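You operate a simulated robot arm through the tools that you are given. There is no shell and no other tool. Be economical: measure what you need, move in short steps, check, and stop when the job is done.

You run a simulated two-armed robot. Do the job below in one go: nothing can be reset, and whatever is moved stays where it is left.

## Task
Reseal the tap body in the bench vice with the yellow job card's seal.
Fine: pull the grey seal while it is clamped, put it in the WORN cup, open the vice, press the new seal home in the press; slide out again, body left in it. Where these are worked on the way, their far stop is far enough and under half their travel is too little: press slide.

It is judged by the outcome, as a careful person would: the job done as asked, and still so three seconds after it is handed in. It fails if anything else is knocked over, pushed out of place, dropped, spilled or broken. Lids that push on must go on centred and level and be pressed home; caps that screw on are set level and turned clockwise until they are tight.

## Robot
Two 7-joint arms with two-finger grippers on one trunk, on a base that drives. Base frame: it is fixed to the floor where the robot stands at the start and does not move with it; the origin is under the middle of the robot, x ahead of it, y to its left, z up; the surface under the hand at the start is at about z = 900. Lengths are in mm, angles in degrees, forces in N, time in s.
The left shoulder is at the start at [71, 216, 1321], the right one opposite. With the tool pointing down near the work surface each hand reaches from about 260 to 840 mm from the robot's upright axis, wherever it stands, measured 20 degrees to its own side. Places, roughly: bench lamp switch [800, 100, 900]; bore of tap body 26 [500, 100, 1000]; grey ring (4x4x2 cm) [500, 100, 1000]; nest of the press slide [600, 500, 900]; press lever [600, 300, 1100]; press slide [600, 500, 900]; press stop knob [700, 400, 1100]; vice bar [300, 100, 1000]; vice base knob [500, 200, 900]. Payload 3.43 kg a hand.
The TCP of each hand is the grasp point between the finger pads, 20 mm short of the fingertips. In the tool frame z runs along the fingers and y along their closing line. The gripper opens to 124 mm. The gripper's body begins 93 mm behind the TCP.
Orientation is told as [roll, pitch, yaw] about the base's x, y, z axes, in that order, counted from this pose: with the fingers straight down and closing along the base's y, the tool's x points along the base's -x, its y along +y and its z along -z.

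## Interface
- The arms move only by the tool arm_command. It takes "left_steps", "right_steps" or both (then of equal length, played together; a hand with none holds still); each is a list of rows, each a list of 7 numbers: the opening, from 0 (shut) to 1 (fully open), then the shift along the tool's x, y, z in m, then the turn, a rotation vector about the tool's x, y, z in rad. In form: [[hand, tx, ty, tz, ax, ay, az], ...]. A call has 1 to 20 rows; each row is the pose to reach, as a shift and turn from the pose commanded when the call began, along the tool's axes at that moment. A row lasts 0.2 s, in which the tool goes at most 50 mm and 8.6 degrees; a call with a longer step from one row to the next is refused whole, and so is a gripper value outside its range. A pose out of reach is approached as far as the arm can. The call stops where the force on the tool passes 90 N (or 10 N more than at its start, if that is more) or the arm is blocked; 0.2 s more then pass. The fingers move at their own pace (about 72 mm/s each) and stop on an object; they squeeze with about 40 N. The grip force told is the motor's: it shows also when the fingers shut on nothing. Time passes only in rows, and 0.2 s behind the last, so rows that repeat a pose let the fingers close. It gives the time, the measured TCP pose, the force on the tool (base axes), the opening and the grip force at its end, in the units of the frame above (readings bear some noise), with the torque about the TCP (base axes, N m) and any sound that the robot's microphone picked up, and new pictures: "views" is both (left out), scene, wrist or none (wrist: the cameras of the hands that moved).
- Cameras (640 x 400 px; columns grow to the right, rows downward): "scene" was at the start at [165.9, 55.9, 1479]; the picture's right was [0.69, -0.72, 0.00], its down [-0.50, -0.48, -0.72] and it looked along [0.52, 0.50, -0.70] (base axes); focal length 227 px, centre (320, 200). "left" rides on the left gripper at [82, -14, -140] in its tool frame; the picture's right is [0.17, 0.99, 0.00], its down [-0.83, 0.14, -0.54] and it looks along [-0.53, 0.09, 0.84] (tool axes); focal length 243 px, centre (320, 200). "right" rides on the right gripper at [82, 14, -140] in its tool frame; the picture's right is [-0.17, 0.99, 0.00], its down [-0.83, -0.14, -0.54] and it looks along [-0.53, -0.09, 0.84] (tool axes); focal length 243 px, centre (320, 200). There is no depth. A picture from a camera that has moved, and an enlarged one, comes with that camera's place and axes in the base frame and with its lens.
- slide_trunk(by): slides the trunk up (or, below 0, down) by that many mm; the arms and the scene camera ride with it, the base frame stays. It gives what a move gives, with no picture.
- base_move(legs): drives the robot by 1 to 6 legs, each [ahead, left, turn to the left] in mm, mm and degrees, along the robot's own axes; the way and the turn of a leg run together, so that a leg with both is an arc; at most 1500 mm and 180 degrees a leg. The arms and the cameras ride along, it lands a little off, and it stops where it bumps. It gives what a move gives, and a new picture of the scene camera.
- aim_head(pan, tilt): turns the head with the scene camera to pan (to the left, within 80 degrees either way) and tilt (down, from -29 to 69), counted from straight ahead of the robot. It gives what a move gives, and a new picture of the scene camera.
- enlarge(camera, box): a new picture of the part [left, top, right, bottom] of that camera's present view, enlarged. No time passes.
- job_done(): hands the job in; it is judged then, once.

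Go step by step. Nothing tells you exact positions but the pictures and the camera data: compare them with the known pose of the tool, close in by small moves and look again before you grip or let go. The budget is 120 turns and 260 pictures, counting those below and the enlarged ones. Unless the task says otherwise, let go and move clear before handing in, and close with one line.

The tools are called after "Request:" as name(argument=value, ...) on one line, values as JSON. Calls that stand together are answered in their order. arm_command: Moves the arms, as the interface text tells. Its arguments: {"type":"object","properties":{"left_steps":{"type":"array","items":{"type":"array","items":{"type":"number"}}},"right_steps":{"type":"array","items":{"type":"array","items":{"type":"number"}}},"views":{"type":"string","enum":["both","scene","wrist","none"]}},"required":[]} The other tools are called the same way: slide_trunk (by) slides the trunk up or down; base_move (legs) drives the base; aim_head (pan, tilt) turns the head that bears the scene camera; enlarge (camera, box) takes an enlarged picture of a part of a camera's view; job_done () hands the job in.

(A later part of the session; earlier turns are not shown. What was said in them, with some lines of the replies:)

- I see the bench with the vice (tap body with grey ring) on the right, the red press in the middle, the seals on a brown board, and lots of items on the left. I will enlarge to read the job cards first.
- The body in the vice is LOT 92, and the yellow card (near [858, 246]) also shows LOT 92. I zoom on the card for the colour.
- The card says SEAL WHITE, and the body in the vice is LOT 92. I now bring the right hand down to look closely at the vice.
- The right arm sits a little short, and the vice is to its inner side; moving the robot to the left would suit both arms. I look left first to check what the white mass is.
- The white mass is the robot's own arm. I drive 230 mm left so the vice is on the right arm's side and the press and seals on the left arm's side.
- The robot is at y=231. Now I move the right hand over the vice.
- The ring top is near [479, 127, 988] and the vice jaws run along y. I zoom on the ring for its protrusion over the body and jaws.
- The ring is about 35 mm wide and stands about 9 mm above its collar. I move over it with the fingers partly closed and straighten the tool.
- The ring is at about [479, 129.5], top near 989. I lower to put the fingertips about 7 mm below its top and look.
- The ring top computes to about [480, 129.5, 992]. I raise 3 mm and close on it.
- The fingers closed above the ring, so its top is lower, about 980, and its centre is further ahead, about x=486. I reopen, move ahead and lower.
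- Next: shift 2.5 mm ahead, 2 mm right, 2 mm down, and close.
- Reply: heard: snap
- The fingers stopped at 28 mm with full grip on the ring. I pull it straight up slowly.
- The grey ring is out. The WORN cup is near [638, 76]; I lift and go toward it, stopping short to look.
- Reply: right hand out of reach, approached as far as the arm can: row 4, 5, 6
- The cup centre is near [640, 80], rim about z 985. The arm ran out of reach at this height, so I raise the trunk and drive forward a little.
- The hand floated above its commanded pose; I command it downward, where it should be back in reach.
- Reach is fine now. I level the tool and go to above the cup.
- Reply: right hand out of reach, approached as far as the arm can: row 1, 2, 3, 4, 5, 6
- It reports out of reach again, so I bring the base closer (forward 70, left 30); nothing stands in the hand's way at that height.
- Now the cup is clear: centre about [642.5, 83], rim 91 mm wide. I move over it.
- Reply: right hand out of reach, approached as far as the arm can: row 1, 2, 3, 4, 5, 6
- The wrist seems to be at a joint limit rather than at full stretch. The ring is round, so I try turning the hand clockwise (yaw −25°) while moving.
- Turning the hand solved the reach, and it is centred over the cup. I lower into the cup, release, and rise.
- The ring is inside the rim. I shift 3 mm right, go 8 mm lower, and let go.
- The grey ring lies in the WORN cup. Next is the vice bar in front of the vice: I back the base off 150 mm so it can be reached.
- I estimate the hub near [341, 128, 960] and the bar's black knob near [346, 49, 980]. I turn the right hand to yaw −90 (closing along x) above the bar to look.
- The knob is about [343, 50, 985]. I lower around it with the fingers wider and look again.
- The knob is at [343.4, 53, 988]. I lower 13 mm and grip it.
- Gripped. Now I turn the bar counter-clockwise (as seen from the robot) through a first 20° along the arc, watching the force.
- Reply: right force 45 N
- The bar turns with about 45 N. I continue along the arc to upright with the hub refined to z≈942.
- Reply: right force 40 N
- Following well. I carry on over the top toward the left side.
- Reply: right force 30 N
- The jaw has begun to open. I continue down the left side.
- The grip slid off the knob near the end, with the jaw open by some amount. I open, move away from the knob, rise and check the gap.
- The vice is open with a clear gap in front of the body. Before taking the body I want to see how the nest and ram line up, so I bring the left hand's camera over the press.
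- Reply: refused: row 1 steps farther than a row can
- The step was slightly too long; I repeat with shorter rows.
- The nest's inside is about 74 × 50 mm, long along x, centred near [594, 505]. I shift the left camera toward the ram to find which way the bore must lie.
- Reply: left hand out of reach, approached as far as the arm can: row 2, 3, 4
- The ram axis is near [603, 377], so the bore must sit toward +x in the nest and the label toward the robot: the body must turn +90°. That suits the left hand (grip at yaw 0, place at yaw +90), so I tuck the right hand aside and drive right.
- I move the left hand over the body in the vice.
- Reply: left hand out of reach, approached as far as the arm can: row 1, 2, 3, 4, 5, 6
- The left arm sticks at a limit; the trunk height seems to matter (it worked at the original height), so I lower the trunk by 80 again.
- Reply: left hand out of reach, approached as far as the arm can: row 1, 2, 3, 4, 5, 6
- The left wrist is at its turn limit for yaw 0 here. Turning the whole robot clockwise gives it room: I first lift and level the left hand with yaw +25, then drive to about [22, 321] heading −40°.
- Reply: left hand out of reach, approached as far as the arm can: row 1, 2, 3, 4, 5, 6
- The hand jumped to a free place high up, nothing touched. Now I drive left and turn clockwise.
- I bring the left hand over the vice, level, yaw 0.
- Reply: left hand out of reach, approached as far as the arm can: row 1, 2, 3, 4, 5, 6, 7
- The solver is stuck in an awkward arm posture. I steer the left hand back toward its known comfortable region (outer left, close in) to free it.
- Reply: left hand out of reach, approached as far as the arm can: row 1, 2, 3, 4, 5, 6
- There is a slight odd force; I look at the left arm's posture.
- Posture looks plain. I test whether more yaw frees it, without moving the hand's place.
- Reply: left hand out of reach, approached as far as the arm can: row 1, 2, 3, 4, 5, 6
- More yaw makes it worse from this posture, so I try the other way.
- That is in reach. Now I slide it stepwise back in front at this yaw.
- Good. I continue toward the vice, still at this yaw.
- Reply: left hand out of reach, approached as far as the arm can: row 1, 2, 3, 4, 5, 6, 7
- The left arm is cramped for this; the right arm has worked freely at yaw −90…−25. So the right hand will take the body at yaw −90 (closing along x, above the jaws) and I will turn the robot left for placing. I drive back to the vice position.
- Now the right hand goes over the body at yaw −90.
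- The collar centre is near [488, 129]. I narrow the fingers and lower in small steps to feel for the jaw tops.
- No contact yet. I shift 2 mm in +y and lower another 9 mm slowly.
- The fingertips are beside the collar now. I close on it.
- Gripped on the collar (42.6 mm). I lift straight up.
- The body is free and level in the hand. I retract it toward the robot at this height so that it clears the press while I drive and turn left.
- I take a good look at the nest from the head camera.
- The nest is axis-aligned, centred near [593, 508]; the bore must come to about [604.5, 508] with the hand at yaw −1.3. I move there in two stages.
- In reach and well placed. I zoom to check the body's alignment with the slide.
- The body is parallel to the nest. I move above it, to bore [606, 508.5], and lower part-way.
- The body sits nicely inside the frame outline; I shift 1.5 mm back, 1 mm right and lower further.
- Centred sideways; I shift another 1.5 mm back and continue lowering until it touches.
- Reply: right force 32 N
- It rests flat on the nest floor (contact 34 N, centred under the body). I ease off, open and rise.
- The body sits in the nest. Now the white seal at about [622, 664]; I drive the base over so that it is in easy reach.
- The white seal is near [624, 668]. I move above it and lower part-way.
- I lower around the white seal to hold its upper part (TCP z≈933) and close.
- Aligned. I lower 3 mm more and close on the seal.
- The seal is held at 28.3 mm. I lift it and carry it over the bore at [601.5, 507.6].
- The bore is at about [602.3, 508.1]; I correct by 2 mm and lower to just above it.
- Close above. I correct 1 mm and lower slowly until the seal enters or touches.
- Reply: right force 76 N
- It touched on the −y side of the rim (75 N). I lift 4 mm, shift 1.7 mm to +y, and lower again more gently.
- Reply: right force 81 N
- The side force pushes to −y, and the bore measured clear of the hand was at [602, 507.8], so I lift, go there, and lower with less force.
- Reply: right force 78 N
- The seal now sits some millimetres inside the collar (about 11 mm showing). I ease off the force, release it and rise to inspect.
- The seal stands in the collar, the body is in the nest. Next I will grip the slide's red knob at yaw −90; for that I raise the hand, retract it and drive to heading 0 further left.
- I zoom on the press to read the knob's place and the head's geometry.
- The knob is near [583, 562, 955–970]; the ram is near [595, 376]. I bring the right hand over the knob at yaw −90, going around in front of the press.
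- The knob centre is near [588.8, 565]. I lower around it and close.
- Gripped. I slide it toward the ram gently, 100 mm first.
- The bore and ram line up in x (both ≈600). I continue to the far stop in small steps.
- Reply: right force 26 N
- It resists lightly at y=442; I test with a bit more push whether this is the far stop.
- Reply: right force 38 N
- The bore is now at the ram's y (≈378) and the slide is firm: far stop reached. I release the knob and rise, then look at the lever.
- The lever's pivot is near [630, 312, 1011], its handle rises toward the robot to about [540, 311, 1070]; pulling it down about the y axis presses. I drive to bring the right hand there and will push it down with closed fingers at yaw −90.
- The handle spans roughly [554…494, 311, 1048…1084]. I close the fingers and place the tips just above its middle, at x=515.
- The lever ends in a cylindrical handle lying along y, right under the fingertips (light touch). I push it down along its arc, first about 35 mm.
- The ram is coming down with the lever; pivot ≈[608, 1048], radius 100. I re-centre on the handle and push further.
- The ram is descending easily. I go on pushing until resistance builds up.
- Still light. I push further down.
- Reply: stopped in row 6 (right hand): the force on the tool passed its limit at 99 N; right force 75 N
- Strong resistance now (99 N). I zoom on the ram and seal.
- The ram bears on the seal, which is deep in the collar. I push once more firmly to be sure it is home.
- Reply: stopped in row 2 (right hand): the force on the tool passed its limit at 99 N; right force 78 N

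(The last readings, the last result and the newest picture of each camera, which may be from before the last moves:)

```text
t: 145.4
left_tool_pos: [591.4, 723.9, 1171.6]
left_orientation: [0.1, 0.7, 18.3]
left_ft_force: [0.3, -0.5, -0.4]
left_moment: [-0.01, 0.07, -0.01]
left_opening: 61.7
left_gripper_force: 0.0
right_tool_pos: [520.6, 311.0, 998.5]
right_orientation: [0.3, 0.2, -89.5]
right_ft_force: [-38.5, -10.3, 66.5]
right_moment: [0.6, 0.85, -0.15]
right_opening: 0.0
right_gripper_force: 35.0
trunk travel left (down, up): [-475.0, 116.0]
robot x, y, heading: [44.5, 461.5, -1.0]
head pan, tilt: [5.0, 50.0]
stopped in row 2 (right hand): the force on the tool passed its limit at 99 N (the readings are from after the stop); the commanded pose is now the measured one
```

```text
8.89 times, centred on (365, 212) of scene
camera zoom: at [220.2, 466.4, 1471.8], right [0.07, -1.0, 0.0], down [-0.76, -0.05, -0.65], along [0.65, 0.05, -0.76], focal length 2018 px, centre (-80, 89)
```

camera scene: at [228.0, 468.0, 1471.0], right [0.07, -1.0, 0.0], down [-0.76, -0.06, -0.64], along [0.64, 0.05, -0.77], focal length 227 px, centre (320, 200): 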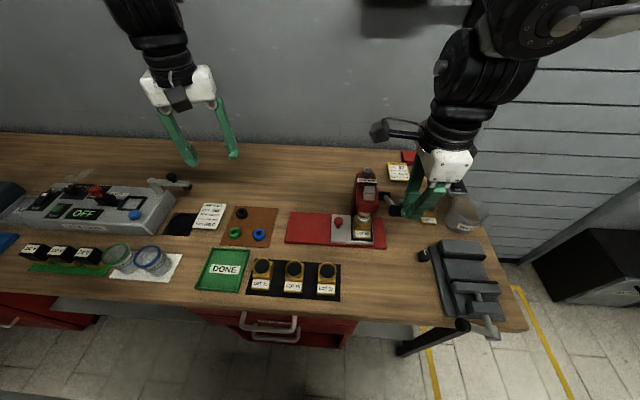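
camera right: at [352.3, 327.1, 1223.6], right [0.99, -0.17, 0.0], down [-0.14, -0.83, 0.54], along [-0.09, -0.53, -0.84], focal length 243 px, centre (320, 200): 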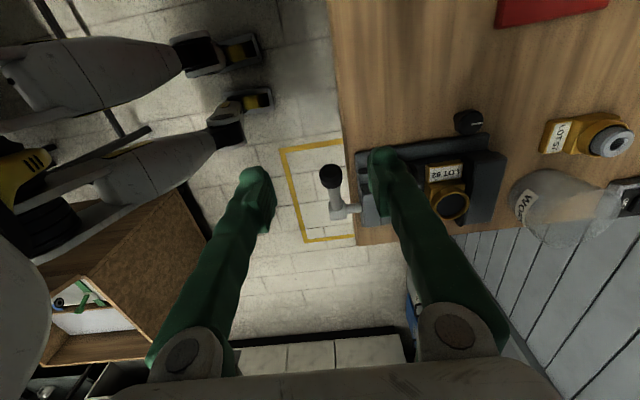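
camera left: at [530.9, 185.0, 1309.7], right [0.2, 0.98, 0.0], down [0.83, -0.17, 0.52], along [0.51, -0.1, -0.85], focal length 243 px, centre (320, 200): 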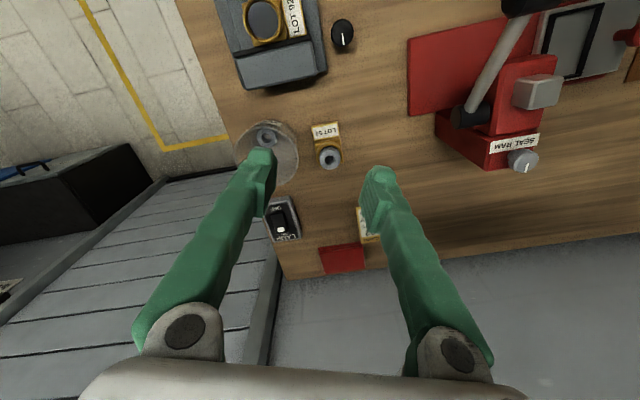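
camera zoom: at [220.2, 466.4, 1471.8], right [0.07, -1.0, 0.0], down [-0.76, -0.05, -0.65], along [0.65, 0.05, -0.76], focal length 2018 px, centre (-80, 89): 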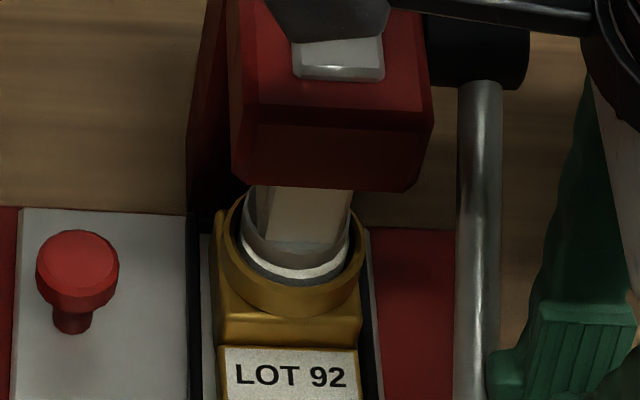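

It is solid: pressed home. I lift the hand and see whether the lever returns.

Request:
arm_command(right_steps=[[0, 0, 0, -0.01, 0, 0, 0], [0, 0, -0.005, -0.03, 0, 0, 0], [0, 0, -0.01, -0.06, 0, 0, 0], [0, 0, -0.015, -0.1, 0, 0, 0], [0, 0, -0.03, -0.14, 0, 0, 0], [0, 0, -0.05, -0.16, 0, 0, 0]], views="scene")

Request:
enlarge(camera="scene", box=[330, 150, 450, 260])

Request:
enlarge(camera="right", box=[240, 80, 480, 260])

```text
t: 146.8
left_tool_pos: [594.4, 724.1, 1169.0]
left_orientation: [0.0, 0.9, 18.4]
left_ft_force: [-0.1, -0.2, 0.1]
left_moment: [0.03, -0.06, -0.01]
left_opening: 61.9
left_gripper_force: 0.0
right_tool_pos: [475.7, 312.9, 1150.8]
right_orientation: [0.5, 0.2, -89.8]
right_ft_force: [0.1, 0.7, -0.5]
right_moment: [0.02, -0.03, -0.02]
right_opening: 0.0
right_gripper_force: 34.3
trunk travel left (down, up): [-475.0, 116.0]
robot x, y, heading: [43.9, 466.7, -0.7]
head pan, tilt: [5.0, 50.0]
camera scene: at [226.7, 467.0, 1471.0], right [0.07, -1.0, 0.0], down [-0.76, -0.06, -0.64], along [0.64, 0.05, -0.77], focal length 227 px, centre (320, 200)
```

scene: 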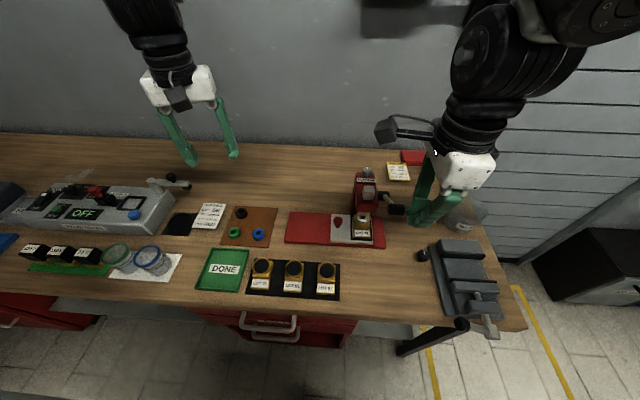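

```text
3.64 times, centred on (390, 205) of scene
camera zoom: at [226.7, 467.0, 1471.0], right [0.07, -1.0, 0.0], down [-0.76, -0.06, -0.64], along [0.64, 0.05, -0.77], focal length 825 px, centre (66, 182)
```

zoom: 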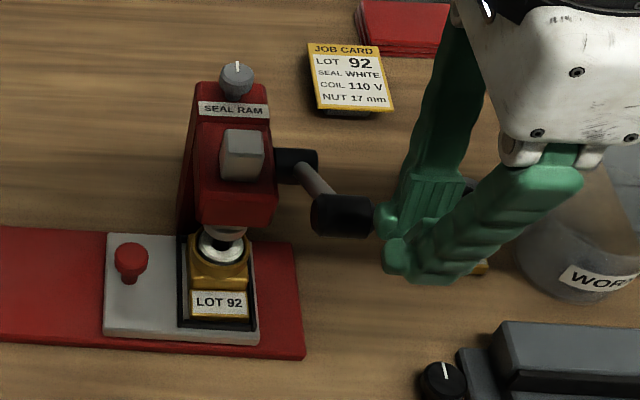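

```text
2.22 times, centred on (360, 170) of right
camera zoom: at [488.2, 394.6, 1291.7], right [0.99, -0.16, 0.01], down [-0.14, -0.83, 0.54], along [-0.08, -0.53, -0.84], focal length 539 px, centre (231, 267)
```

zoom: 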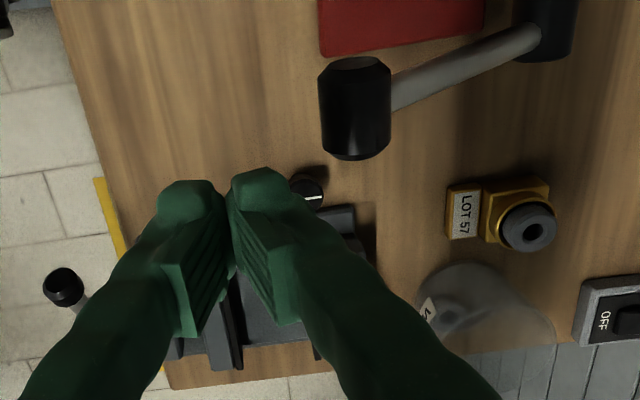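

The lever sprang back. I check the seal.

Request:
enlarge(camera="scene", box=[345, 190, 385, 235])

```text
8.89 times, centred on (365, 212) of scene
camera zoom: at [226.7, 467.0, 1471.0], right [0.07, -1.0, 0.0], down [-0.76, -0.06, -0.64], along [0.64, 0.05, -0.77], focal length 2018 px, centre (-80, 89)
```

zoom: 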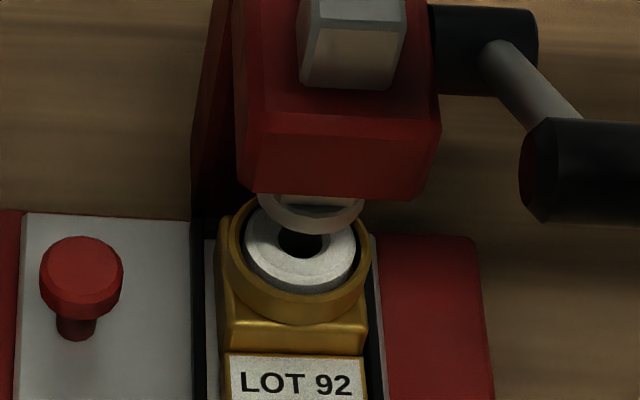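

The white seal is seated inside the collar. Now I drive back to pull the slide out by its knob.

Request:
base_move(legs=[[0, 150, 0], [44, 0, 0]])

Request:
enlarge(camera="right", box=[240, 80, 480, 260])

```text
t: 150.0
left_tool_pos: [635.6, 874.8, 1170.3]
left_orientation: [0.0, 0.7, 18.7]
left_ft_force: [-0.3, 0.0, 0.2]
left_moment: [-0.02, -0.05, 0.0]
left_opening: 61.9
left_gripper_force: 0.0
right_tool_pos: [518.1, 462.7, 1153.5]
right_orientation: [0.5, 0.2, -89.5]
right_ft_force: [0.2, -0.2, 0.5]
right_moment: [-0.01, -0.07, 0.0]
right_opening: 0.0
right_gripper_force: 34.8
trunk travel left (down, up): [-475.0, 116.0]
robot x, y, heading: [84.8, 615.4, -0.6]
head pan, tilt: [5.0, 50.0]
camera scene: at [266.8, 616.6, 1471.7], right [0.08, -1.0, 0.0], down [-0.76, -0.06, -0.65], along [0.64, 0.05, -0.76], focal length 227 px, centre (320, 200)
```

scene: 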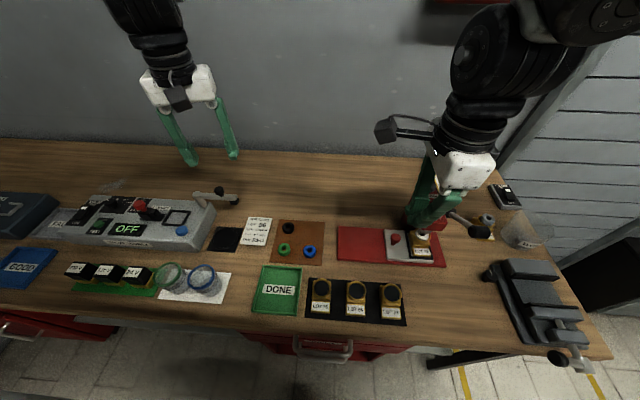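

```text
2.22 times, centred on (360, 170) of right
camera zoom: at [529.4, 545.7, 1293.4], right [0.99, -0.16, 0.01], down [-0.14, -0.83, 0.53], along [-0.08, -0.53, -0.85], focal length 539 px, centre (231, 267)
```

zoom: 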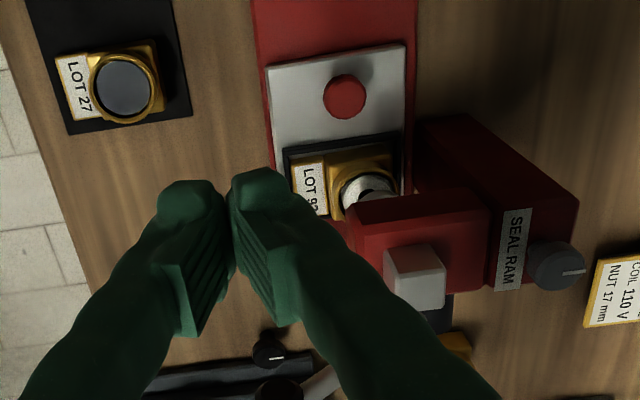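

The knob is near [588, 446]. I go over it and lower in two stages.

Request:
arm_command(right_steps=[[0.2, -0.005, 0.035, 0, 0, 0, 0.004], [0.42, -0.015, 0.07, 0, 0, 0, 0.008], [0.42, -0.015, 0.07, 0.04, 0, 0, 0.008], [0.42, -0.015, 0.07, 0.08, 0, 0, 0.008], [0.42, -0.015, 0.07, 0.11, 0, 0, 0.008], [0.42, -0.015, 0.07, 0.11, 0, 0, 0.008]], views="none")

Request:
enlarge(camera="right", box=[200, 80, 440, 260])

```text
t: 151.4
left_tool_pos: [639.0, 875.9, 1168.9]
left_orientation: [0.0, 0.8, 18.6]
left_ft_force: [-0.4, 1.3, 0.1]
left_moment: [0.01, 0.01, -0.01]
left_opening: 61.9
left_gripper_force: 0.1
right_tool_pos: [592.9, 450.3, 1041.3]
right_orientation: [0.4, 0.1, -89.9]
right_ft_force: [0.0, 1.0, 0.1]
right_moment: [-0.01, -0.01, 0.01]
right_opening: 52.3
right_gripper_force: 0.1
trunk travel left (down, up): [-475.0, 116.0]
robot x, y, heading: [87.9, 613.7, -0.6]
head pan, tilt: [5.0, 50.0]
```

```text
2.22 times, centred on (320, 170) of right
camera zoom: at [605.3, 532.2, 1180.9], right [0.99, -0.16, 0.01], down [-0.14, -0.83, 0.54], along [-0.08, -0.53, -0.84], focal length 539 px, centre (320, 267)
```

zoom: 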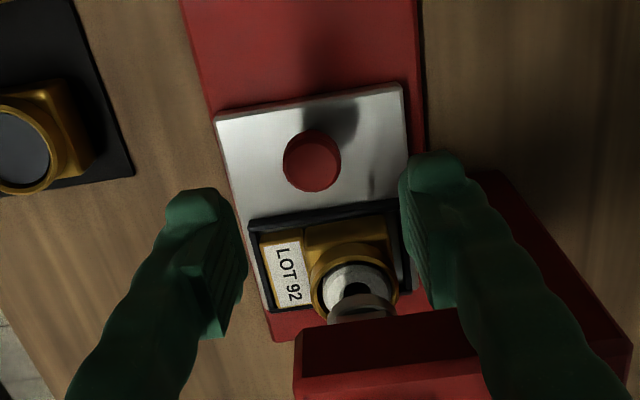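

Aligned within a few mm; I correct, lower and grip the knob.

Request:
arm_command(right_steps=[[0.42, -0.002, -0.0035, 0.03, 0, 0, 0], [0.42, -0.002, -0.0035, 0.06, 0, 0, 0], [0.42, -0.002, -0.0035, 0.083, 0, 0, 0], [0.3, -0.002, -0.0035, 0.083, 0, 0, 0], [0.2, -0.002, -0.0035, 0.083, 0, 0, 0], [0.1, -0.002, -0.0035, 0.083, 0, 0, 0], [0.1, -0.002, -0.0035, 0.083, 0, 0, 0]], views="none")

Request:
enlarge(camera="right", box=[200, 120, 440, 300])

```text
t: 153.0
left_tool_pos: [638.0, 874.8, 1168.4]
left_orientation: [0.1, 0.8, 18.7]
left_ft_force: [-0.5, 0.2, -0.7]
left_moment: [0.0, -0.01, -0.01]
left_opening: 61.7
left_gripper_force: 0.0
right_tool_pos: [589.1, 448.5, 957.3]
right_orientation: [0.3, 0.2, -89.9]
right_ft_force: [-10.6, 1.2, -6.9]
right_moment: [0.1, 0.15, 0.0]
right_opening: 24.5
right_gripper_force: 44.8
trunk travel left (down, up): [-475.0, 116.0]
robot x, y, heading: [85.9, 615.8, -0.7]
head pan, tilt: [5.0, 50.0]
```

```text
2.22 times, centred on (320, 210) of right
camera zoom: at [601.5, 530.2, 1098.3], right [0.99, -0.16, 0.0], down [-0.14, -0.83, 0.54], along [-0.08, -0.53, -0.84], focal length 539 px, centre (320, 178)
```

zoom: 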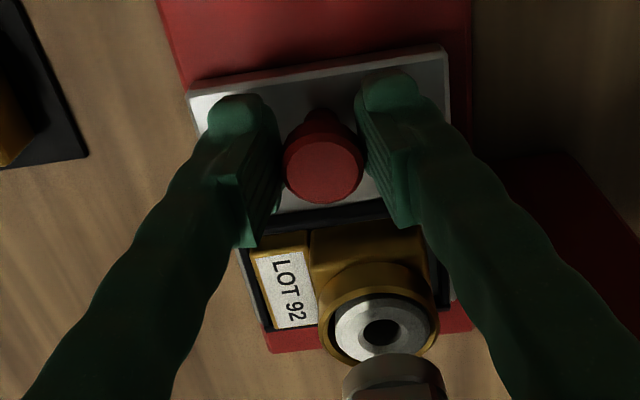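

Gripped. I pull the slide out gently toward +y.

Request:
arm_command(right_steps=[[0.1, 0.006, 0, 0, 0, 0, 0], [0.1, 0.015, 0, 0, 0, 0, 0], [0.1, 0.025, 0, 0, 0, 0, 0], [0.1, 0.035, 0, 0, 0, 0, 0], [0.1, 0.045, 0, 0, 0, 0, 0], [0.1, 0.055, 0, 0, 0, 0, 0], [0.1, 0.065, 0, 0, 0, 0, 0], [0.1, 0.075, 0, 0, 0, 0, 0], [0.1, 0.085, 0, 0, 0, 0, 0], [0.1, 0.095, 0, 0, 0, 0, 0], [0.1, 0.105, 0, 0, 0, 0, 0], [0.1, 0.113, 0, 0, 0, 0, 0], [0.1, 0.119, 0, 0, 0, 0, 0]], views="none")

Request:
enlarge(camera="scene", box=[320, 200, 460, 290])

```text
t: 155.8
left_tool_pos: [639.3, 876.0, 1170.0]
left_orientation: [-0.1, 1.0, 18.7]
left_ft_force: [-0.4, -0.1, 0.3]
left_moment: [0.0, 0.0, 0.02]
left_opening: 62.0
left_gripper_force: 0.0
right_tool_pos: [588.1, 567.3, 956.8]
right_orientation: [0.3, 0.1, -90.1]
right_ft_force: [-20.3, -0.6, -29.8]
right_moment: [0.02, 0.18, -0.11]
right_opening: 24.4
right_gripper_force: 45.6
trunk travel left (down, up): [-475.0, 116.0]
robot x, y, heading: [87.3, 614.9, -0.6]
head pan, tilt: [5.0, 50.0]
```

```text
4.44 times, centred on (390, 245) of scene
camera zoom: at [271.7, 616.7, 1470.9], right [0.08, -1.0, 0.0], down [-0.76, -0.06, -0.64], along [0.64, 0.05, -0.77], focal length 1009 px, centre (9, 0)
```

zoom: 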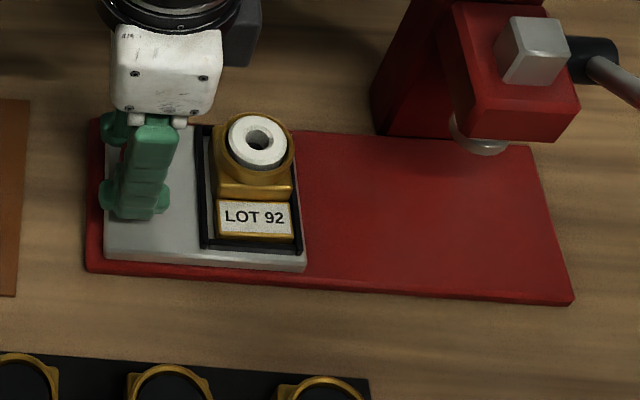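

Almost fully out; I pull the last few millimetres to the stop.

Request:
arm_command(right_steps=[[0.1, 0.004, 0, 0.001, 0, 0, 0], [0.1, 0.008, 0.001, 0.001, 0, 0, 0], [0.1, 0.012, 0.001, 0.001, 0, 0, 0], [0.1, 0.012, 0.001, 0.001, 0, 0, 0]], views="none")

Request:
enlarge(camera="scene", box=[320, 200, 460, 290])

```text
t: 156.8
left_tool_pos: [638.5, 874.3, 1169.5]
left_orientation: [0.2, 0.7, 18.8]
left_ft_force: [1.6, 0.5, -0.3]
left_moment: [-0.01, 0.03, -0.03]
left_opening: 62.0
left_gripper_force: 0.0
right_tool_pos: [588.6, 576.5, 958.3]
right_orientation: [0.4, 0.1, -89.9]
right_ft_force: [-23.8, -5.6, -18.1]
right_moment: [-0.14, 0.25, -0.05]
right_opening: 24.4
right_gripper_force: 45.1
trunk travel left (down, up): [-475.0, 116.0]
robot x, y, heading: [88.7, 609.8, -0.9]
head pan, tilt: [5.0, 50.0]
```

```text
4.44 times, centred on (390, 245) of scene
camera zoom: at [270.2, 615.8, 1471.2], right [0.08, -1.0, 0.0], down [-0.76, -0.06, -0.64], along [0.64, 0.05, -0.77], focal length 1009 px, centre (9, 0)
```

zoom: 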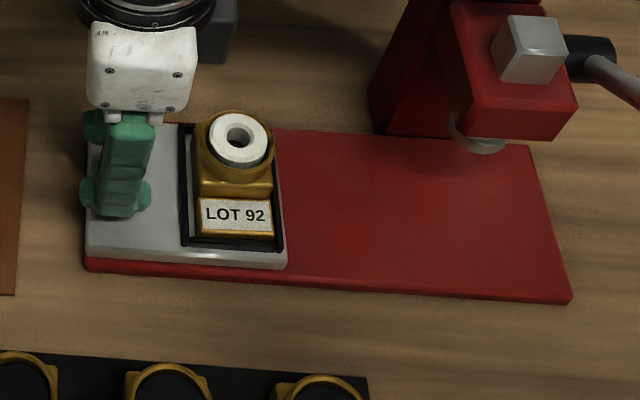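

The slide is fully out, flush with its base. I relax, release the knob, and rise clear.

Request:
arm_command(right_steps=[[0.1, -0.002, 0, 0, 0, 0, 0], [0.25, -0.002, 0, 0, 0, 0, 0], [0.42, -0.002, 0, 0, 0, 0, 0], [0.42, -0.002, 0, -0.03, 0, 0, 0], [0.42, -0.002, 0, -0.07, 0, 0, 0], [0.42, 0, -0.02, -0.11, 0, 0, 0], [0.42, 0, -0.06, -0.15, 0, 0, 0], [0.42, 0, -0.1, -0.18, 0, 0, 0]], views="scene")

Request:
enlarge(camera="scene", box=[320, 190, 440, 280])

Request:
enlarge(camera="scene", box=[430, 180, 610, 380])

```text
refused: row 7 steps farther than a row can; nothing moved
```

```text
4.44 times, centred on (380, 235) of scene
camera zoom: at [270.2, 615.8, 1471.2], right [0.08, -1.0, 0.0], down [-0.76, -0.06, -0.64], along [0.64, 0.05, -0.77], focal length 1009 px, centre (53, 44)
```

zoom: 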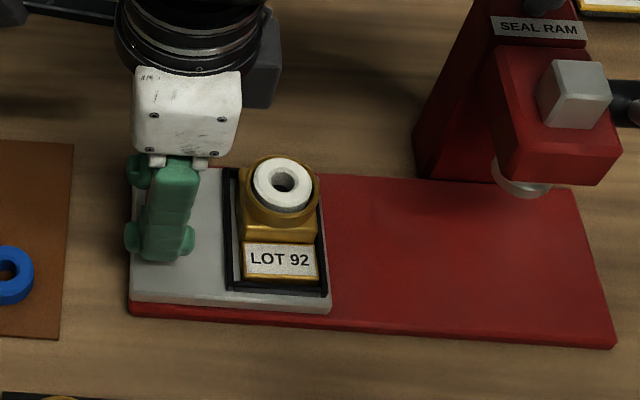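

```text
2.00 times, centred on (520, 280) of scene
camera zoom: at [270.2, 615.8, 1471.2], right [0.08, -1.0, 0.0], down [-0.76, -0.06, -0.64], along [0.64, 0.05, -0.77], focal length 454 px, centre (-80, 40)
```

zoom: 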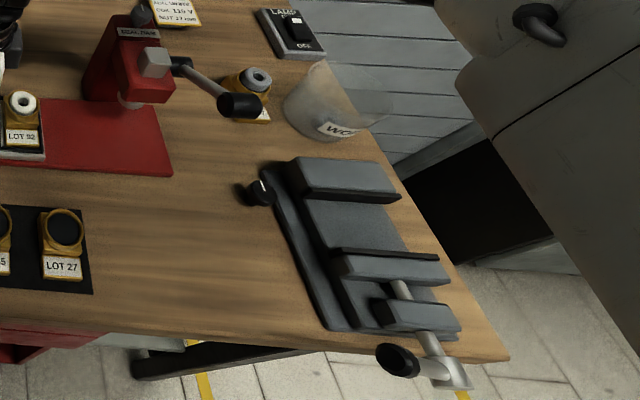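

One row was too long; I repeat with shorter steps.

Request:
arm_command(right_steps=[[0.1, -0.002, 0, 0, 0, 0, 0], [0.25, -0.002, 0, 0, 0, 0, 0], [0.42, -0.002, 0, 0, 0, 0, 0], [0.42, -0.002, 0, -0.03, 0, 0, 0], [0.42, -0.002, 0, -0.07, 0, 0, 0], [0.42, 0, -0.02, -0.1, 0, 0, 0], [0.42, 0, -0.05, -0.13, 0, 0, 0], [0.42, 0, -0.08, -0.16, 0, 0, 0]], views="scene")

Request:
enlarge(camera="scene", box=[320, 190, 440, 280])

Request:
enlarge(camera="right", box=[240, 60, 480, 240])

```text
t: 158.6
left_tool_pos: [638.1, 876.1, 1169.1]
left_orientation: [0.0, 0.8, 18.7]
left_ft_force: [0.4, 0.6, -0.7]
left_moment: [0.01, -0.03, 0.01]
left_opening: 61.9
left_gripper_force: 0.1
right_tool_pos: [505.5, 577.9, 1120.3]
right_orientation: [0.4, 0.1, -90.1]
right_ft_force: [0.0, -0.5, -0.2]
right_moment: [0.02, 0.0, 0.01]
right_opening: 52.1
right_gripper_force: 0.0
trunk travel left (down, up): [-475.0, 116.0]
robot x, y, heading: [92.2, 611.6, -0.5]
head pan, tilt: [5.0, 50.0]
camera scene: at [270.4, 617.0, 1471.2], right [0.08, -1.0, 0.0], down [-0.76, -0.06, -0.64], along [0.64, 0.05, -0.77], focal length 227 px, centre (320, 200)
```

scene: 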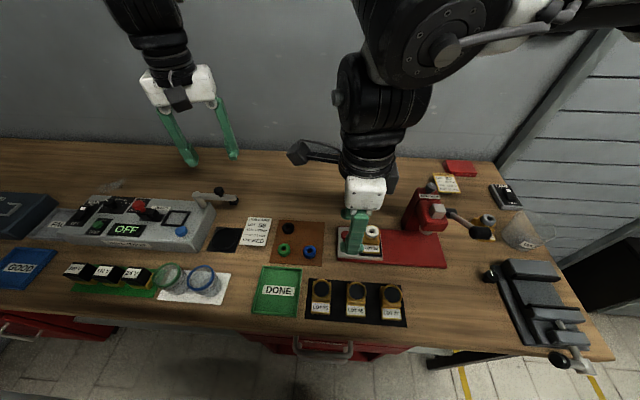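

```text
4.44 times, centred on (380, 235) of scene
camera zoom: at [270.4, 617.0, 1471.2], right [0.08, -1.0, 0.0], down [-0.76, -0.06, -0.64], along [0.64, 0.05, -0.77], focal length 1009 px, centre (53, 44)
```

zoom: 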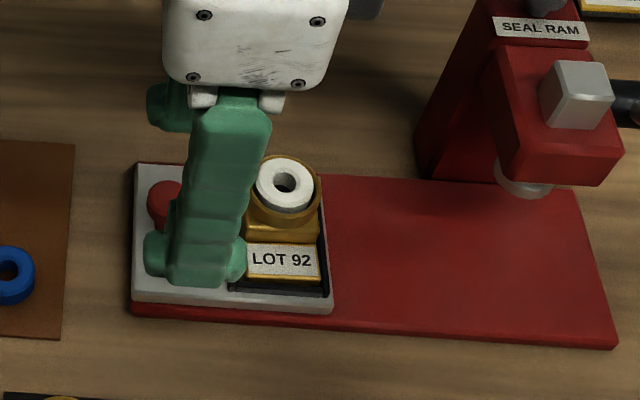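

```text
2.22 times, centred on (360, 150) of right
camera zoom: at [517.3, 659.3, 1260.7], right [0.99, -0.17, 0.01], down [-0.14, -0.83, 0.54], along [-0.08, -0.53, -0.84], focal length 539 px, centre (231, 311)
```

zoom: 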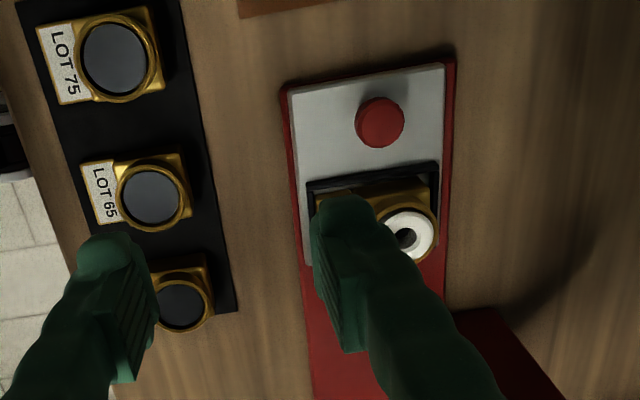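

The slide is out with the LOT 92 body and its seated white seal in the nest. The grey seal is in the WORN cup, the vice is open, and both hands are clear, so I hand in.

Request:
job_done()

```text
The job is handed in.
```

I resealed the LOT 92 tap body with the white seal from the yellow job card. The seal was pressed until the lever stopped solid and sits in the collar, the slide is back out with the body in its nest, the old grey seal is in the WORN cup, and the vice is open.
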